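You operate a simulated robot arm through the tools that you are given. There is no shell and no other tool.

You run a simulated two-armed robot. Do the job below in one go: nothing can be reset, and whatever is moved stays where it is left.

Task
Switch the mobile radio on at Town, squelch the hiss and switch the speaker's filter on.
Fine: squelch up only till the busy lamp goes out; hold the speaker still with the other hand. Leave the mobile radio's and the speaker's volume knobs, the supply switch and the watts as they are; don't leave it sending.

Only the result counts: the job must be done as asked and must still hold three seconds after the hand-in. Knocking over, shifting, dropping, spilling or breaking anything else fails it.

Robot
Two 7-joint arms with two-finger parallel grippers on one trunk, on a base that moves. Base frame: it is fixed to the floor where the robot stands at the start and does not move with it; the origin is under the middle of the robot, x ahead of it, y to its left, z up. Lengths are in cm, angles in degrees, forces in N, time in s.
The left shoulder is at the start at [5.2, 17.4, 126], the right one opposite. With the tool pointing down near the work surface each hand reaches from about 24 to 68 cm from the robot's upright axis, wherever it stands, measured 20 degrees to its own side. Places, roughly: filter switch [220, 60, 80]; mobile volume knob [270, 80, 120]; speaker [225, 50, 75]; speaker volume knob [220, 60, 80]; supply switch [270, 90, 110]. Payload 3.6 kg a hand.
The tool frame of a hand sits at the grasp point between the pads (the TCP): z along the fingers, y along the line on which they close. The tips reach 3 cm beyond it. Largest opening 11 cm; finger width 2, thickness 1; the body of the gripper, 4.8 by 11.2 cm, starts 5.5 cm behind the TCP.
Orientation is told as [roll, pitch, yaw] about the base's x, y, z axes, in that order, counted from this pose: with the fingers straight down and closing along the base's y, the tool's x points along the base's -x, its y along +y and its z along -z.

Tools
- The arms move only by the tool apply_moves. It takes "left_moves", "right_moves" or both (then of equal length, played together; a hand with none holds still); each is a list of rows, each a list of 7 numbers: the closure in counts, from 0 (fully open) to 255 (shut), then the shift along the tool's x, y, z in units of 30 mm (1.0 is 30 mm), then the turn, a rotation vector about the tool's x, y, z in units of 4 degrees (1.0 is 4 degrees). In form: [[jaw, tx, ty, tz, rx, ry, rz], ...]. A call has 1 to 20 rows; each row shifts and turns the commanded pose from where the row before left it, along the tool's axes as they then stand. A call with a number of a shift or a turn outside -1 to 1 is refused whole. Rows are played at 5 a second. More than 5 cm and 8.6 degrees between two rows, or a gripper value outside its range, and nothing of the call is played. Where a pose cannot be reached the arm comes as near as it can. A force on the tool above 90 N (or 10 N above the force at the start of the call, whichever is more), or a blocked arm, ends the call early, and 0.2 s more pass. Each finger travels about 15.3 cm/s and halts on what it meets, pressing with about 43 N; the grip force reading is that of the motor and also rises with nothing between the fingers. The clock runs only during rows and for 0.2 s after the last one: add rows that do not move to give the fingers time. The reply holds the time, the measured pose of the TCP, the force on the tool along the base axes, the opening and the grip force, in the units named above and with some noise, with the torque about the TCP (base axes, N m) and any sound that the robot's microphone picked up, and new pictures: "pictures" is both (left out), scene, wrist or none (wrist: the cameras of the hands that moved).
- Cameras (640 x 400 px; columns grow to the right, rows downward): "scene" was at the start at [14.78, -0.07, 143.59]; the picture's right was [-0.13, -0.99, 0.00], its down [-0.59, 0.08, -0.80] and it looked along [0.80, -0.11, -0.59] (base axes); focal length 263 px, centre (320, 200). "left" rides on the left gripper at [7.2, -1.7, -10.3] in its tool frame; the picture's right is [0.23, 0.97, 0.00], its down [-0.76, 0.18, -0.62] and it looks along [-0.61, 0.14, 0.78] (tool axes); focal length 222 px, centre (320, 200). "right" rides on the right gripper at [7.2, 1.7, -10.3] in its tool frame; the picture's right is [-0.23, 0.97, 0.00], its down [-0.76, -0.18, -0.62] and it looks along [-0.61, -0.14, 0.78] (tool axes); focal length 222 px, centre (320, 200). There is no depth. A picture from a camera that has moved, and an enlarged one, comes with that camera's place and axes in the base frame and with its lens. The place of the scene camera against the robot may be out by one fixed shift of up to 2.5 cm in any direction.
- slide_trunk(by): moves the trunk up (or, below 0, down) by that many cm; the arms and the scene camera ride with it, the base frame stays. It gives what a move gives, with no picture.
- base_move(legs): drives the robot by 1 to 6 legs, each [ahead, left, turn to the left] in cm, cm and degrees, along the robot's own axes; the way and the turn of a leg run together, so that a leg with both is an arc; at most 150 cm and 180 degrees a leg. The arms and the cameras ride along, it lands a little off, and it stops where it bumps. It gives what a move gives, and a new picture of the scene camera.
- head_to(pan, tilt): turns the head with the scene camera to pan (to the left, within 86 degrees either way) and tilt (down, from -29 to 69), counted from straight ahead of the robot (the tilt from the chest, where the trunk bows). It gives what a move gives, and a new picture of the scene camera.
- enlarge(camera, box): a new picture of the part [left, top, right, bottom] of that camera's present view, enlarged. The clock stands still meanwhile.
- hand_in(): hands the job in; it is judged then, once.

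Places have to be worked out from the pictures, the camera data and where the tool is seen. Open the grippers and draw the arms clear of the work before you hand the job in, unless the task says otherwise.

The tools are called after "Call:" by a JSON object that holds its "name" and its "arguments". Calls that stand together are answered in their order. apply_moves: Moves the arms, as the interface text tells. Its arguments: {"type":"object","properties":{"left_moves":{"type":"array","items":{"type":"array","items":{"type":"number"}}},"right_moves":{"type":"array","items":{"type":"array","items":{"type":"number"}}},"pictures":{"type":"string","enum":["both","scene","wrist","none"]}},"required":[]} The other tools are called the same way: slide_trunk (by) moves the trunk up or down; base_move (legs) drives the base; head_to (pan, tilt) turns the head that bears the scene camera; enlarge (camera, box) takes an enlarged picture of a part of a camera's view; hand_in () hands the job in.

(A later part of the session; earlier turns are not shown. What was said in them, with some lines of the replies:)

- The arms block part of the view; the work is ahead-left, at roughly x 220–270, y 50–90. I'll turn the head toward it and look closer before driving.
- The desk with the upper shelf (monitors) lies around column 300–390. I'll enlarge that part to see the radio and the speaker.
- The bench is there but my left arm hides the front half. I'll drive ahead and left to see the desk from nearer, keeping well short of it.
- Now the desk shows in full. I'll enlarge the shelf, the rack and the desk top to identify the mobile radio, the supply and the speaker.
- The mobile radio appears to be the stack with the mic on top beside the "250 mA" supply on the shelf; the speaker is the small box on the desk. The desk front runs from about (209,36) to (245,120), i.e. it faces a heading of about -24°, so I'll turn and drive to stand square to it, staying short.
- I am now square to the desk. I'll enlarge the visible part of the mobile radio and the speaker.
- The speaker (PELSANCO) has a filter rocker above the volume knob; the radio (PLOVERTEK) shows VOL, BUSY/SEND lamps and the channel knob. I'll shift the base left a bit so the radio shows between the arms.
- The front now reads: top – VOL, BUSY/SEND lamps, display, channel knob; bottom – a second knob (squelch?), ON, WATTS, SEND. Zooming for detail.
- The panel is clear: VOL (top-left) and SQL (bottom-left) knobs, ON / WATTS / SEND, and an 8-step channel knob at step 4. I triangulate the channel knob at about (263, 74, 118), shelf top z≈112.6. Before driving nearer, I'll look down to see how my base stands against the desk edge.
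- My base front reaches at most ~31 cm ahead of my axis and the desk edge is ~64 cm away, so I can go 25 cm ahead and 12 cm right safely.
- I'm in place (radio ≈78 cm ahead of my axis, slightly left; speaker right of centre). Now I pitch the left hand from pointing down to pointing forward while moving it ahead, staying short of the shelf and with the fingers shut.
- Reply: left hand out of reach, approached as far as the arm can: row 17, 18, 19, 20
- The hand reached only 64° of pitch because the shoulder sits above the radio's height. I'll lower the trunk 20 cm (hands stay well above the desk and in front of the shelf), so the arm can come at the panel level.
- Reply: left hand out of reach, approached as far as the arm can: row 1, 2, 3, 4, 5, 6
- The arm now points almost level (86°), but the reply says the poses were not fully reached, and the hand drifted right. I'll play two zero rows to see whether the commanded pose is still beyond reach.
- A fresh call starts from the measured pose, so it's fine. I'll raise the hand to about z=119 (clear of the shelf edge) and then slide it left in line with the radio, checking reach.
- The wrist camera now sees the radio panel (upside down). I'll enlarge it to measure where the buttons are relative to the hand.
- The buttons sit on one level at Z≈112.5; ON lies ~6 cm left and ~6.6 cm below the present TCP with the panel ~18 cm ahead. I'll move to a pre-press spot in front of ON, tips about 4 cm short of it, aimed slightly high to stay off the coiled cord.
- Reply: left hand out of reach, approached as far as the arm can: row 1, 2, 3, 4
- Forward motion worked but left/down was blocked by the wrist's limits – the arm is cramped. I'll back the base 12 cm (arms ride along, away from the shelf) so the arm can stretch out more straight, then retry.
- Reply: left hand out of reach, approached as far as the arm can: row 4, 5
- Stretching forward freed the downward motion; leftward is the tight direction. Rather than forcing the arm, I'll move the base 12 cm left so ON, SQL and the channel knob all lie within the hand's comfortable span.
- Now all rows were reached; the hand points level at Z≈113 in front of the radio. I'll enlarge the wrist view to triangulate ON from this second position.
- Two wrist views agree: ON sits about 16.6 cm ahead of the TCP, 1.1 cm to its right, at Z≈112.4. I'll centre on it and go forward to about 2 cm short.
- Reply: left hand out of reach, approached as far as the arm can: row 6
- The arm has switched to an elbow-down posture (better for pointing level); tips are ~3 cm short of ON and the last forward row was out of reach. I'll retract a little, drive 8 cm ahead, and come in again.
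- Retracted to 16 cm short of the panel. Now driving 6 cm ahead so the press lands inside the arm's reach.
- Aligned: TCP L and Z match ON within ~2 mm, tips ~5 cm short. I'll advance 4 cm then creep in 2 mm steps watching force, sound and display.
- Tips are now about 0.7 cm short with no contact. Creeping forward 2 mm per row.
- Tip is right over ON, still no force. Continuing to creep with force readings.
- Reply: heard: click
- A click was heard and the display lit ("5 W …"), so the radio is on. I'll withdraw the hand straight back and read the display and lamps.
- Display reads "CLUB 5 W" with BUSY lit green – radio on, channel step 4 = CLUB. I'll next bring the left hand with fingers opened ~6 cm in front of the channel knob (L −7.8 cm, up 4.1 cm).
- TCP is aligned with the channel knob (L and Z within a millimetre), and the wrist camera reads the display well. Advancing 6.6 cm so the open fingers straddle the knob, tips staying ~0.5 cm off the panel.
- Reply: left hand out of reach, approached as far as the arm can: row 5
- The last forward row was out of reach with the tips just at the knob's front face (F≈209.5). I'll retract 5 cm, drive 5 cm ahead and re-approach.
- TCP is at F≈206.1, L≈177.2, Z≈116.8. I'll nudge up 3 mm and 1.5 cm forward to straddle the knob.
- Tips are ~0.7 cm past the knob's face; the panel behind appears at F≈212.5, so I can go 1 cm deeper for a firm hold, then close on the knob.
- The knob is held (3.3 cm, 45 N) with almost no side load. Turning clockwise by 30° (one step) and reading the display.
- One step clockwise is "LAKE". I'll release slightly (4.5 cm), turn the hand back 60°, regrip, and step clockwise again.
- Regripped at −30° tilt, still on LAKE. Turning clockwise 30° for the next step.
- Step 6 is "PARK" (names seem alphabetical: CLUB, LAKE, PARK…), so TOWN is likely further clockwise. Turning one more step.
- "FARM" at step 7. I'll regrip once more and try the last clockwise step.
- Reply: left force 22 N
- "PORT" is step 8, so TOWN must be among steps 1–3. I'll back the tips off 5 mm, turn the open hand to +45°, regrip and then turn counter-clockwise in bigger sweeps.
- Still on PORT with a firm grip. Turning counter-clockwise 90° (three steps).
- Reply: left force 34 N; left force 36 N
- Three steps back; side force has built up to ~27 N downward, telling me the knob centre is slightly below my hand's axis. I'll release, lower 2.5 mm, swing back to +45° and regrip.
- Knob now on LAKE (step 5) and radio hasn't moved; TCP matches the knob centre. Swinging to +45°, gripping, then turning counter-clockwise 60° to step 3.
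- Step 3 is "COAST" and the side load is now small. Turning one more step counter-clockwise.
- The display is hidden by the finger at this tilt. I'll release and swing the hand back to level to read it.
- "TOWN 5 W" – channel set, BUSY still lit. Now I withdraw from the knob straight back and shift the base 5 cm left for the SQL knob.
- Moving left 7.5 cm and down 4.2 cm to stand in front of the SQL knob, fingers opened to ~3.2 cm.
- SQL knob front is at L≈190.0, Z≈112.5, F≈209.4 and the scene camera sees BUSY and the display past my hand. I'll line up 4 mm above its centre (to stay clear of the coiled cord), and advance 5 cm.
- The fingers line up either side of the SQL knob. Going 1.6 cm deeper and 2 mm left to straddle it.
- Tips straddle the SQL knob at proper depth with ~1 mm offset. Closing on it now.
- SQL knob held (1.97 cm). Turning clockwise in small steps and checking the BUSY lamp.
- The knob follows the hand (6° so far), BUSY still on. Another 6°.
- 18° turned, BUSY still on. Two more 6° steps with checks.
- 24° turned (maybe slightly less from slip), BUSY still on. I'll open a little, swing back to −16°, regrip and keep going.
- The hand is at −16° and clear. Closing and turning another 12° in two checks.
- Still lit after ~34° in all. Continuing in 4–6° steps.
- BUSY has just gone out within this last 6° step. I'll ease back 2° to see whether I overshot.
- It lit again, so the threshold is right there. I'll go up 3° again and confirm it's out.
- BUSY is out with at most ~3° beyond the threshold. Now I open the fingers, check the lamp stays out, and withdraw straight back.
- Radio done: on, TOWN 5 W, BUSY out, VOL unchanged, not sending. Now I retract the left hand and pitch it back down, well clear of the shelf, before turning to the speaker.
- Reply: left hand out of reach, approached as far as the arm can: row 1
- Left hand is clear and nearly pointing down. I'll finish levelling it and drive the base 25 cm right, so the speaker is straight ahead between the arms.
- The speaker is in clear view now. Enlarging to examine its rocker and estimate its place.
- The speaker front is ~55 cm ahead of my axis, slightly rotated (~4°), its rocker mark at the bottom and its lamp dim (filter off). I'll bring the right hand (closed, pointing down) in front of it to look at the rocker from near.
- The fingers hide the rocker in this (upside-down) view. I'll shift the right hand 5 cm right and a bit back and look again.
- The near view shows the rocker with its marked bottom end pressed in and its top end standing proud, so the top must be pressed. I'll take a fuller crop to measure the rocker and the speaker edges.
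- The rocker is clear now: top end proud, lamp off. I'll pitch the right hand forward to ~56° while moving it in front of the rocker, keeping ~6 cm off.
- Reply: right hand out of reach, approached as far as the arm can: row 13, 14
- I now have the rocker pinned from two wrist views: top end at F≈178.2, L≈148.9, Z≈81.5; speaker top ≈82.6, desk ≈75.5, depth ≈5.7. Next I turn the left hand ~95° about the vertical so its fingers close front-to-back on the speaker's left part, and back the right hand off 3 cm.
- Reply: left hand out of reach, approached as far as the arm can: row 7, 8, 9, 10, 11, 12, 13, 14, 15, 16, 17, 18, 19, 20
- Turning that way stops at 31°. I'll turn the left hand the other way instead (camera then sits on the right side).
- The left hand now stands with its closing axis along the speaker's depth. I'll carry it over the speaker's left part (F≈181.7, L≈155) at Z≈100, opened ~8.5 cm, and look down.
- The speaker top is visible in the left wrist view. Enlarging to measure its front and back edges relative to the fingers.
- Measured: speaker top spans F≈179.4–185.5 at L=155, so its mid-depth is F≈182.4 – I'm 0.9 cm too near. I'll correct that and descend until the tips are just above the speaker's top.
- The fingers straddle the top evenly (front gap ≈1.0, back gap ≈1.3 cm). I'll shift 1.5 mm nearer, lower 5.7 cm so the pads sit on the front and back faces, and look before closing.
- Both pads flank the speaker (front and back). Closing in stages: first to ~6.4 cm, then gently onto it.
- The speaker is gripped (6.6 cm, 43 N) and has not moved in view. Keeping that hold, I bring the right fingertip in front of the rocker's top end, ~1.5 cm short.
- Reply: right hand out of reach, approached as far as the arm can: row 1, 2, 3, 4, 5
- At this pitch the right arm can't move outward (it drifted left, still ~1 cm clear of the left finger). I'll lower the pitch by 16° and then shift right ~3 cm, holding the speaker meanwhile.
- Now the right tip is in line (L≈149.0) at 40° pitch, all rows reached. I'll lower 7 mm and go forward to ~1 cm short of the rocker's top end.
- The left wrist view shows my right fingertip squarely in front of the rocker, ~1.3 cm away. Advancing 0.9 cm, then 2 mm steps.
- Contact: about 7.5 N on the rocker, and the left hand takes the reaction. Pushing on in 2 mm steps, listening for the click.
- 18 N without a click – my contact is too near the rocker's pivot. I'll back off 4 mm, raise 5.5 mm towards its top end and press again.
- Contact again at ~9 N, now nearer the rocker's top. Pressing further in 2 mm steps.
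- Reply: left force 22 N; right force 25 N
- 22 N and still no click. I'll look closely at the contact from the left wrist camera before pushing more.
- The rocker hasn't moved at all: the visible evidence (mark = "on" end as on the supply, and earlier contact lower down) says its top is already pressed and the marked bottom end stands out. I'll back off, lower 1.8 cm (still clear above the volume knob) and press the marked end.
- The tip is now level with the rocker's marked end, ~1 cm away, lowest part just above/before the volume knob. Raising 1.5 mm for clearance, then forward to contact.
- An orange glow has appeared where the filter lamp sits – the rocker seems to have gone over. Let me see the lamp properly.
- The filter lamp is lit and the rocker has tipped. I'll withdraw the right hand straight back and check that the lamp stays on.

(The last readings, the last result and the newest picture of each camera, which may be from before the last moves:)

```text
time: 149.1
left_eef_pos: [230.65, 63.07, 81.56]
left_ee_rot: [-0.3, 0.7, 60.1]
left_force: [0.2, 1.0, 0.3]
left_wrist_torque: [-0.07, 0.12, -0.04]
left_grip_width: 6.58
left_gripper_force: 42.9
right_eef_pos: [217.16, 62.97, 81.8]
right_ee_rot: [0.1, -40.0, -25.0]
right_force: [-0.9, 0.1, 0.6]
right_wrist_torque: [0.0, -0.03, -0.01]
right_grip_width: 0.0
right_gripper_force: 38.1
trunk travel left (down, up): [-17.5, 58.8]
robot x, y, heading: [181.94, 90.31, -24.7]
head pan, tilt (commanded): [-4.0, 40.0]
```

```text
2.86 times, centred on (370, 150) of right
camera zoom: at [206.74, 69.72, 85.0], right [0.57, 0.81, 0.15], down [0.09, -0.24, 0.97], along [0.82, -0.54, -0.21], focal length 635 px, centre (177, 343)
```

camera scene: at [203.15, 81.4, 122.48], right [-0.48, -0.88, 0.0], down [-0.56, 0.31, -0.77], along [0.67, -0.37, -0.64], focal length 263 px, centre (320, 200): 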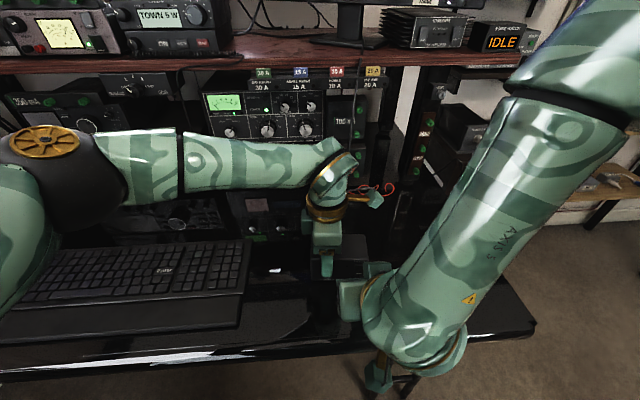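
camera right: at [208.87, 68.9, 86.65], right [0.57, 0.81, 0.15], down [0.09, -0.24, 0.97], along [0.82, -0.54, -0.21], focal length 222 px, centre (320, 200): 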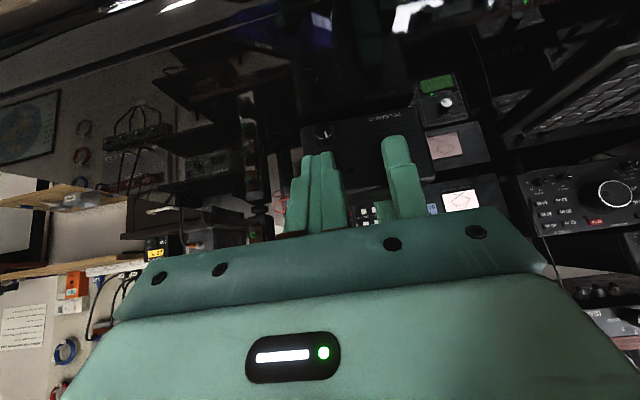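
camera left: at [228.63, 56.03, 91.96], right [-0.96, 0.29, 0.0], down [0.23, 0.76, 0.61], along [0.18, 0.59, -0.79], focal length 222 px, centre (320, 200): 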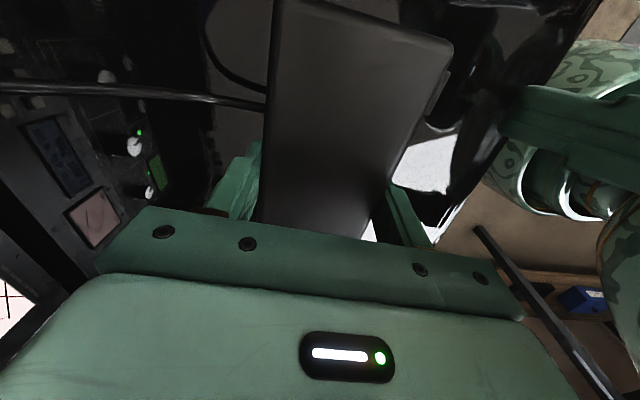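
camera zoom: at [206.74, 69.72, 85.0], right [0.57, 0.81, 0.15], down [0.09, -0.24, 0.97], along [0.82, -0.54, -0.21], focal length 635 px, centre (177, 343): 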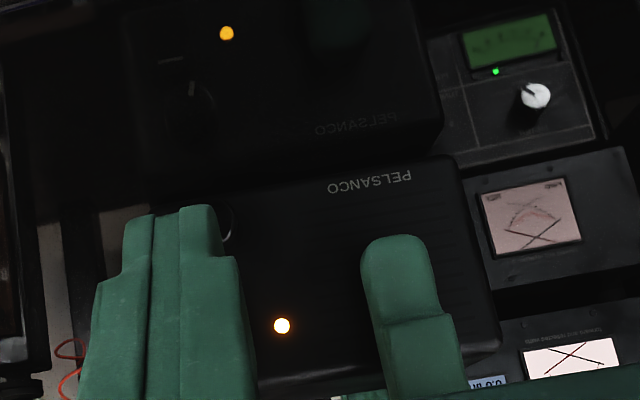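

The lamp stays on. I'll move the right hand well back and up, then open the left fingers off the speaker.

Call:
{"name": "apply_moves", "arguments": {"left_moves": [[120, 0, 0, 0, 0, 0, 0], [120, 0, 0, 0, 0, 0, 0], [120, 0, 0, 0, 0, 0, 0], [120, 0, 0, 0, 0, 0, 0], [100, 0, 0, 0, 0, 0, 0], [58, 0, 0, 0, 0, 0, 0], [58, 0, 0, 0, 0, 0, 0]], "right_moves": [[255, 0.17, -0.2, -0.576, 0, 0, 0], [255, 0.17, -0.2, -0.576, 0, 0, 0], [255, 0.17, -0.2, -0.576, 0, 0, 0], [255, 0.17, -0.2, -0.576, 0, 0, 0], [255, 0, 0, 0, 0, 0, 0], [255, 0, 0, 0, 0, 0, 0], [255, 0, 0, 0, 0, 0, 0]]}}

Call:
{"name": "enlarge", "arguments": {"camera": "left", "box": [160, 0, 520, 260]}}

```text
time: 150.7
left_eef_pos: [230.64, 63.06, 81.42]
left_ee_rot: [-0.3, 0.8, 60.2]
left_force: [-0.7, -1.0, -0.5]
left_wrist_torque: [-0.03, -0.02, 0.03]
left_grip_width: 8.51
left_gripper_force: 0.1
right_eef_pos: [216.04, 64.86, 83.98]
right_ee_rot: [0.0, -39.9, -24.9]
right_force: [-0.7, 0.3, -1.4]
right_wrist_torque: [0.0, -0.04, -0.01]
right_grip_width: 0.0
right_gripper_force: 38.1
right hand out of reach, approached as far as the arm can: row 1, 2, 3, 4
trunk travel left (down, up): [-17.5, 58.8]
robot x, y, heading: [182.11, 90.38, -25.1]
head pan, tilt (commanded): [-4.0, 40.0]
camera scene: at [203.13, 81.41, 122.48], right [-0.48, -0.88, 0.0], down [-0.56, 0.31, -0.77], along [0.67, -0.37, -0.64], focal length 263 px, centre (320, 200)
camera right: at [205.69, 71.58, 87.25], right [0.57, 0.81, 0.15], down [0.09, -0.24, 0.97], along [0.82, -0.54, -0.21], focal length 222 px, centre (320, 200)
camera left: at [228.62, 56.04, 91.97], right [-0.96, 0.29, 0.0], down [0.23, 0.76, 0.61], along [0.18, 0.59, -0.79], focal length 222 px, centre (320, 200)
```

scene: 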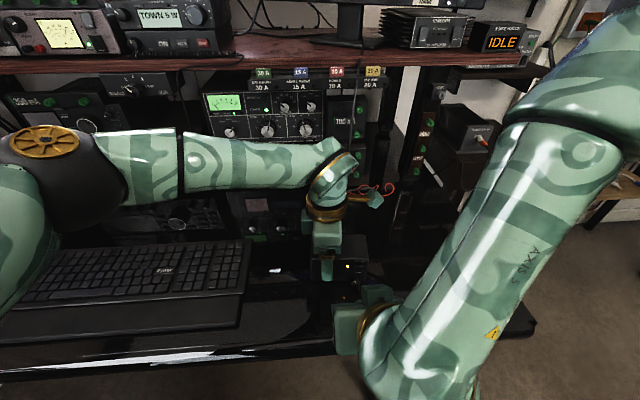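
right: 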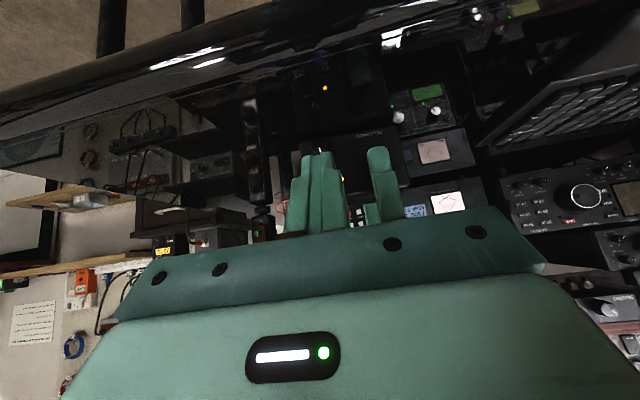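
left: 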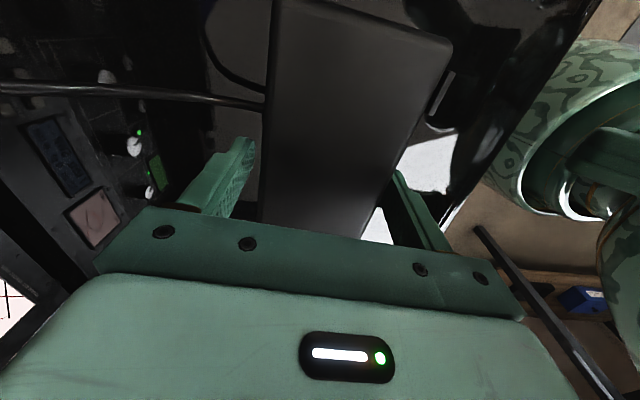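

```text
1.54 times, centred on (340, 130) of left
camera zoom: at [228.62, 56.04, 91.97], right [-0.96, 0.29, 0.0], down [0.23, 0.76, 0.61], along [0.18, 0.59, -0.79], focal length 342 px, centre (289, 308)
```

zoom: 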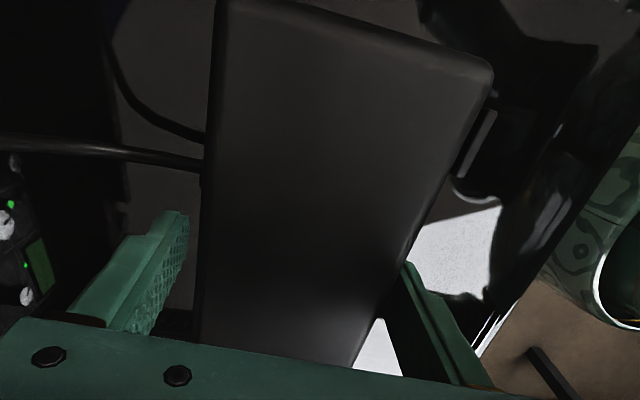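

The fingers are open either side and the speaker hasn't shifted. Lifting the left hand straight up now.

Call:
{"name": "apply_moves", "arguments": {"left_moves": [[58, 0, 0, -0.4, 0, 0, 0], [58, 0, 0, -0.7, 0, 0, 0], [58, 0, 0, -0.9, 0, 0, 0], [58, 0, 0, -0.9, 0, 0, 0], [58, 0, 0, -0.9, 0, 0, 0], [58, 0, 0, -0.9, 0, 0, 0], [58, 0, 0, -0.9, 0, 0, 0], [58, 0, 0, -0.9, 0, 0, 0]]}}

```text
time: 152.5
left_eef_pos: [230.83, 63.28, 100.94]
left_ee_rot: [-0.3, 0.7, 60.2]
left_force: [-0.9, -0.2, 0.0]
left_wrist_torque: [0.0, -0.02, 0.01]
left_grip_width: 8.51
left_gripper_force: 0.0
right_eef_pos: [216.14, 65.02, 84.02]
right_ee_rot: [0.0, -39.9, -24.9]
right_force: [-0.5, 0.1, -0.5]
right_wrist_torque: [-0.02, -0.01, -0.01]
right_grip_width: 0.0
right_gripper_force: 38.0
trunk travel left (down, up): [-17.5, 58.8]
robot x, y, heading: [182.01, 90.24, -24.6]
head pan, tilt (commanded): [-4.0, 40.0]
camera scene: at [203.09, 81.43, 122.49], right [-0.48, -0.88, 0.0], down [-0.56, 0.31, -0.77], along [0.67, -0.37, -0.64], focal length 263 px, centre (320, 200)
camera left: at [228.71, 56.28, 111.5], right [-0.96, 0.29, 0.0], down [0.23, 0.76, 0.61], along [0.18, 0.59, -0.79], focal length 222 px, centre (320, 200)
```

scene: 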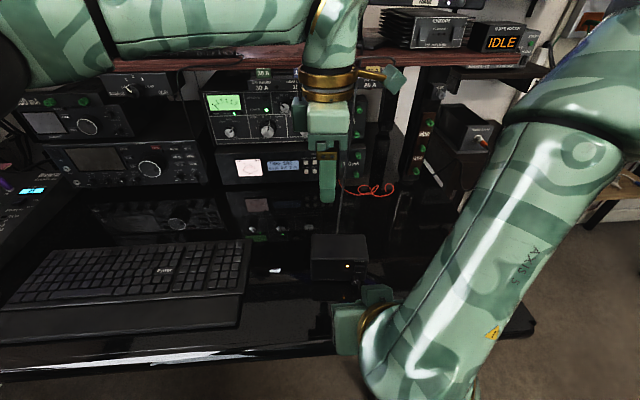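
left: 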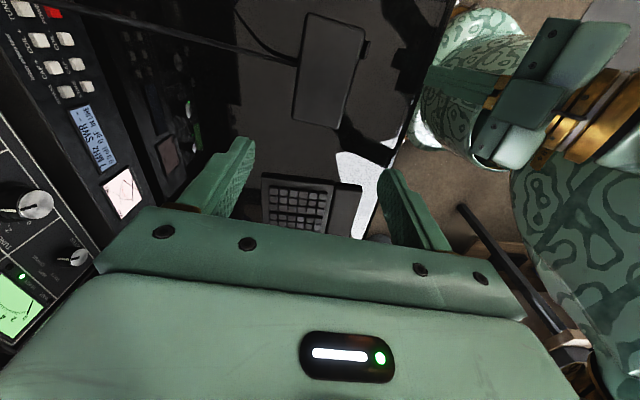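

Filter lamp visible on the speaker; left hand is clear above it. I'll raise the left hand further and draw it back and to the left, away from the work.

Call:
{"name": "apply_moves", "arguments": {"left_moves": [[58, 0, 0, -1, 0, 0, 0], [58, 0, 0, -1, 0, 0, 0], [58, 0, 0, -1, 0, 0, 0], [58, 0, 0, -1, 0, 0, 0], [30, -0.86, 0.91, 0, 0, 0, 0], [0, -0.86, 0.91, 0, 0, 0, 0], [0, -0.86, 0.91, 0, 0, 0, 0], [0, -0.86, 0.91, 0, 0, 0, 0], [0, -0.86, 0.91, 0, 0, 0, 0]], "pictures": "scene"}}

```text
time: 154.5
left_eef_pos: [225.17, 81.45, 112.69]
left_ee_rot: [-0.4, 0.8, 60.2]
left_force: [0.3, -0.6, -0.1]
left_wrist_torque: [-0.01, 0.02, 0.0]
left_grip_width: 11.02
left_gripper_force: 0.1
right_eef_pos: [216.0, 64.92, 84.09]
right_ee_rot: [0.1, -39.9, -24.9]
right_force: [0.7, -0.3, -0.2]
right_wrist_torque: [-0.01, 0.02, 0.02]
right_grip_width: 0.0
right_gripper_force: 37.3
trunk travel left (down, up): [-17.5, 58.8]
robot x, y, heading: [181.86, 90.22, -24.9]
head pan, tilt (commanded): [-4.0, 40.0]
camera scene: at [203.12, 81.52, 122.5], right [-0.48, -0.88, 0.0], down [-0.56, 0.31, -0.77], along [0.67, -0.37, -0.64], focal length 263 px, centre (320, 200)
```

scene: 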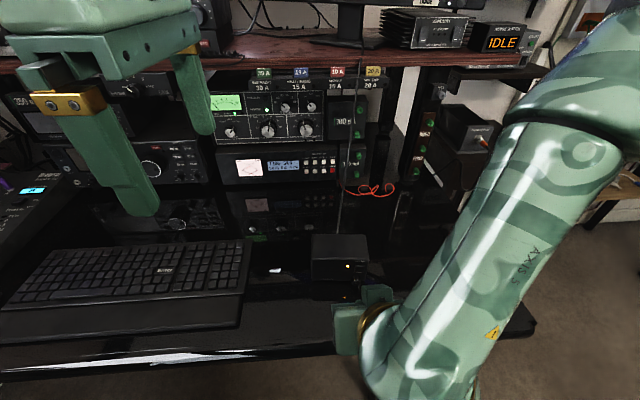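

Left hand is clear. Now the right hand: pitch it back upright while raising and drawing it back, then open it.

Call:
{"name": "apply_moves", "arguments": {"right_moves": [[255, -0.1, 0, -0.44, 0, 1, 0], [255, -0.07, 0, -0.44, 0, 1, 0], [255, -0.04, -0.1, -0.44, 0, 1, 0], [255, -0.01, -0.1, -0.44, 0, 1, 0], [255, 0.02, -0.1, -0.44, 0, 1, 0], [255, 0.05, -0.1, -0.44, 0, 1, 0], [200, 0.08, -0.1, -0.44, 0, 1, 0], [120, 0.11, -0.1, -0.44, 0, 1, 0], [40, 0.14, -0.1, -0.44, 0, 1, 0], [0, 0.17, -0.1, -0.44, 0, 1, 0], [0, 0.2, 0, -0.3, 0, 0, 0], [0, 0.2, 0, 0, 0, 0, 0]], "pictures": "both"}}

```text
time: 157.1
left_eef_pos: [225.14, 81.3, 112.68]
left_ee_rot: [-0.4, 0.8, 60.3]
left_force: [0.4, -0.6, -0.1]
left_wrist_torque: [-0.02, 0.02, -0.03]
left_grip_width: 11.0
left_gripper_force: 0.1
right_eef_pos: [208.61, 65.69, 96.7]
right_ee_rot: [0.0, 0.1, -24.9]
right_force: [-0.7, 0.9, 0.0]
right_wrist_torque: [0.03, -0.03, -0.05]
right_grip_width: 10.99
right_gripper_force: 0.1
trunk travel left (down, up): [-17.5, 58.8]
robot x, y, heading: [181.88, 90.11, -24.8]
head pan, tilt (commanded): [-4.0, 40.0]
camera scene: at [203.13, 81.41, 122.48], right [-0.48, -0.88, 0.0], down [-0.56, 0.31, -0.77], along [0.67, -0.37, -0.64], focal length 263 px, centre (320, 200)
camera right: at [202.71, 70.32, 107.1], right [0.62, 0.79, 0.0], down [0.62, -0.48, 0.62], along [0.49, -0.38, -0.78], focal length 222 px, centre (320, 200)
```

scene: 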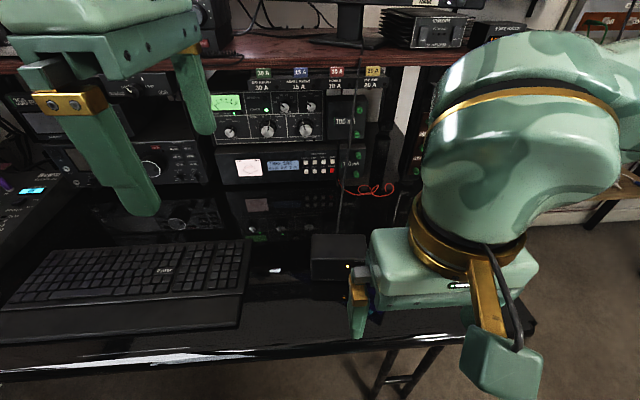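
right: 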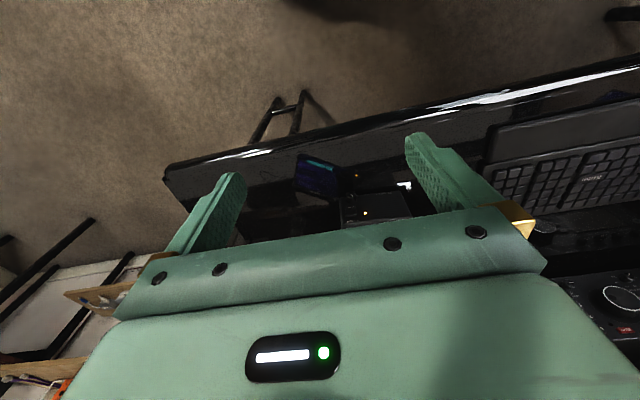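

Both hands are open and off the work. I'll drive back 30 cm and do a final check of the radio and the speaker.

Call:
{"name": "base_move", "arguments": {"legs": [[-30, 0, 0]]}}

Call:
{"name": "head_to", "arguments": {"pan": 4, "tilt": 18}}

```text
time: 159.1
left_eef_pos: [198.21, 93.74, 112.72]
left_ee_rot: [-0.3, 0.8, 60.2]
left_force: [-0.8, 0.7, 0.5]
left_wrist_torque: [-0.01, 0.01, 0.01]
left_grip_width: 11.01
left_gripper_force: 0.0
right_eef_pos: [181.75, 78.04, 96.83]
right_ee_rot: [0.1, 0.0, -24.7]
right_force: [-0.6, -0.1, 0.6]
right_wrist_torque: [-0.01, -0.04, 0.0]
right_grip_width: 11.0
right_gripper_force: 0.0
trunk travel left (down, up): [-17.5, 58.8]
robot x, y, heading: [155.2, 102.65, -24.9]
head pan, tilt (commanded): [-4.0, 40.0]
camera scene: at [176.32, 93.88, 122.51], right [-0.48, -0.88, 0.0], down [-0.56, 0.31, -0.77], along [0.67, -0.37, -0.64], focal length 263 px, centre (320, 200)
```

scene: 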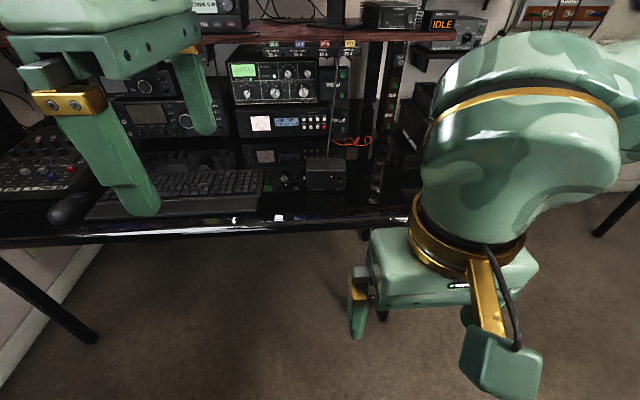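

```text
time: 159.9
left_eef_pos: [198.25, 93.71, 112.69]
left_ee_rot: [-0.4, 0.8, 60.2]
left_force: [-0.2, -0.3, -0.4]
left_wrist_torque: [0.02, -0.01, 0.0]
left_grip_width: 11.02
left_gripper_force: 0.1
right_eef_pos: [181.87, 78.1, 96.85]
right_ee_rot: [0.0, 0.1, -24.8]
right_force: [0.5, 1.0, -0.7]
right_wrist_torque: [-0.01, -0.01, -0.03]
right_grip_width: 11.0
right_gripper_force: 0.1
trunk travel left (down, up): [-17.5, 58.8]
robot x, y, heading: [155.17, 102.95, -24.7]
head pan, tilt (commanded): [4.0, 18.0]
camera scene: at [177.67, 94.62, 125.94], right [-0.36, -0.93, 0.0], down [-0.29, 0.11, -0.95], along [0.89, -0.34, -0.31], focal length 263 px, centre (320, 200)
```

scene: 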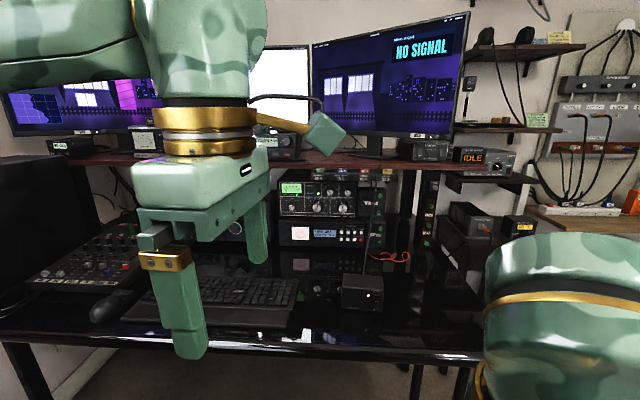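

The left hand hides the radio from here. I'll drive 30 cm left to see its panel between the arms.

Call:
{"name": "base_move", "arguments": {"legs": [[0, 32, 0]]}}

Call:
{"name": "enlarge", "arguments": {"camera": "scene", "box": [260, 100, 420, 200]}}

```text
time: 162.1
left_eef_pos: [211.52, 122.47, 112.58]
left_ee_rot: [-0.3, 0.8, 60.3]
left_force: [0.3, -0.1, -0.2]
left_wrist_torque: [-0.03, 0.03, 0.02]
left_grip_width: 11.01
left_gripper_force: 0.0
right_eef_pos: [195.21, 106.95, 96.75]
right_ee_rot: [-0.1, 0.2, -24.7]
right_force: [-0.5, -0.1, 0.0]
right_wrist_torque: [-0.01, 0.03, -0.02]
right_grip_width: 10.97
right_gripper_force: 0.0
trunk travel left (down, up): [-17.5, 58.8]
robot x, y, heading: [168.45, 131.42, -24.6]
head pan, tilt (commanded): [4.0, 18.0]
camera scene: at [190.98, 123.41, 125.95], right [-0.35, -0.94, 0.0], down [-0.29, 0.11, -0.95], along [0.89, -0.34, -0.31], focal length 263 px, centre (320, 200)
```

scene: 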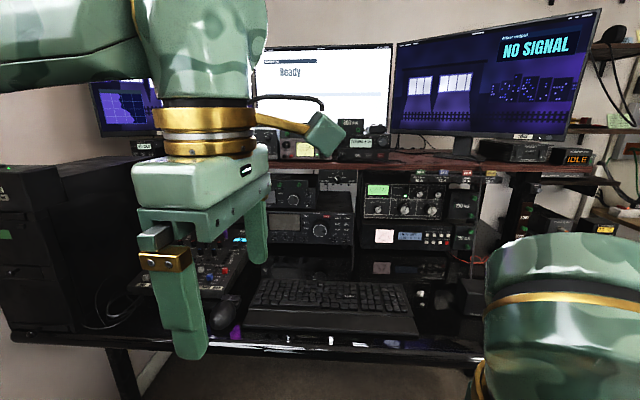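

```text
4.00 times, centred on (340, 150) of scene
camera zoom: at [190.98, 123.41, 125.95], right [-0.35, -0.94, 0.0], down [-0.29, 0.11, -0.95], along [0.89, -0.34, -0.31], focal length 1053 px, centre (240, 400)
```

zoom: 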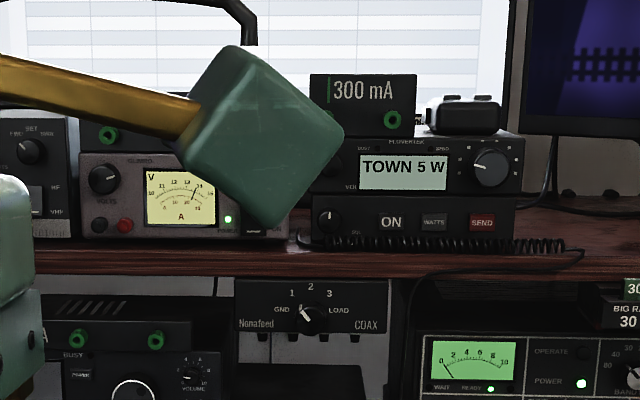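

Reads TOWN 5 W with BUSY dark, supply lamp on. A last closer look at the lamps and the speaker.

Call:
{"name": "enlarge", "arguments": {"camera": "scene", "box": [325, 125, 400, 170]}}

Call:
{"name": "head_to", "arguments": {"pan": -24, "tilt": 30}}

```text
8.53 times, centred on (362, 148) of scene
camera zoom: at [190.98, 123.41, 125.95], right [-0.35, -0.94, 0.0], down [-0.29, 0.11, -0.95], along [0.89, -0.34, -0.31], focal length 2246 px, centre (-43, 648)
```

zoom: 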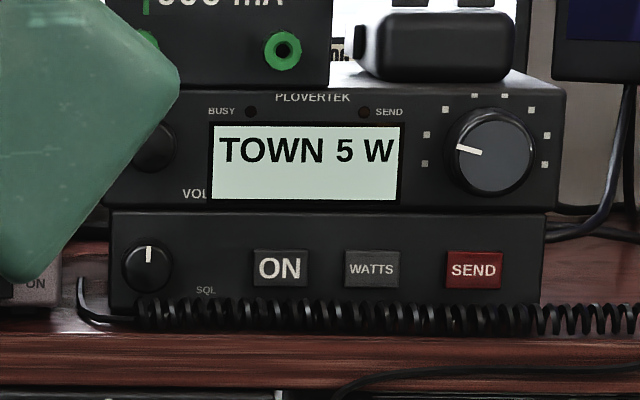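

```text
time: 163.0
left_eef_pos: [211.54, 122.49, 112.57]
left_ee_rot: [-0.4, 0.7, 60.2]
left_force: [-0.2, 0.0, 0.0]
left_wrist_torque: [-0.01, 0.03, -0.04]
left_grip_width: 10.98
left_gripper_force: 0.1
right_eef_pos: [195.19, 106.9, 96.84]
right_ee_rot: [0.1, 0.1, -24.6]
right_force: [0.5, 0.3, 0.2]
right_wrist_torque: [0.0, 0.02, -0.03]
right_grip_width: 11.01
right_gripper_force: 0.1
trunk travel left (down, up): [-17.5, 58.8]
robot x, y, heading: [168.28, 131.21, -24.5]
head pan, tilt (commanded): [-24.0, 30.0]
camera scene: at [188.19, 119.83, 124.02], right [-0.75, -0.66, 0.0], down [-0.33, 0.38, -0.87], along [0.57, -0.65, -0.5], focal length 263 px, centre (320, 200)
```

scene: 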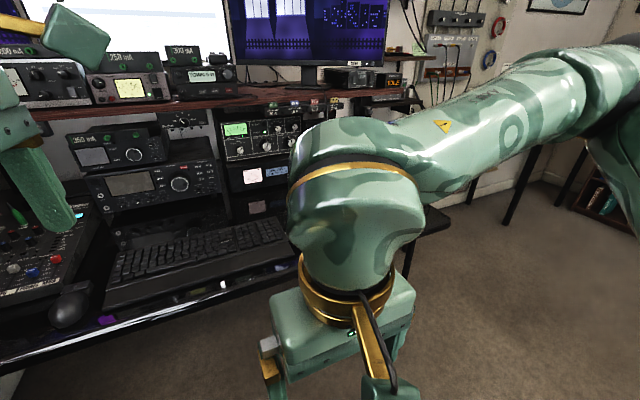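

From this angle the supply and the whole radio are visible; one last enlargement to confirm nothing else was disturbed.

Call:
{"name": "enlarge", "arguments": {"camera": "scene", "box": [80, 35, 250, 115]}}

```text
3.76 times, centred on (165, 75) of scene
camera zoom: at [188.19, 119.83, 124.02], right [-0.75, -0.66, 0.0], down [-0.33, 0.38, -0.87], along [0.57, -0.65, -0.5], focal length 991 px, centre (904, 671)
```

zoom: 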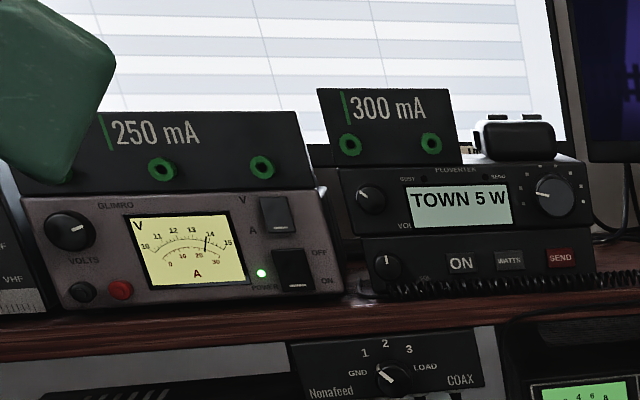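

Everything checks out. The radio is on at TOWN 5 W with BUSY and SEND dark, VOL is unchanged, and the supply is still on. The speaker's filter lamp was lit when I last saw it and the speaker stayed in place. Both grippers are open and clear, so I'm handing in.

Call:
{"name": "hand_in", "arguments": {}}

```text
The job is handed in.
```

The job is done and handed in; I haven't been told the verdict.

- **Radio:** it is on and shows "TOWN 5 W". The SEND lamp is dark.
- **Squelch:** I turned it up until the BUSY lamp went out. It sits at most about 3° past that point, because the lamp came back on when I eased it back slightly.
- **Speaker filter:** the filter lamp came on and stayed lit after I let go. I held the speaker with the left hand while pressing, and it moved no more than about a millimetre.
- **Left alone:** the radio's VOL knob, the supply switch and the watts are as they were. I didn't touch the speaker's volume knob, and its pointer looked unchanged right after the press.

I first pressed the wrong end of the filter switch, with up to about 25 N. It did not move, and I found no sign of damage. Both grippers are open and the arms are clear of the desk.
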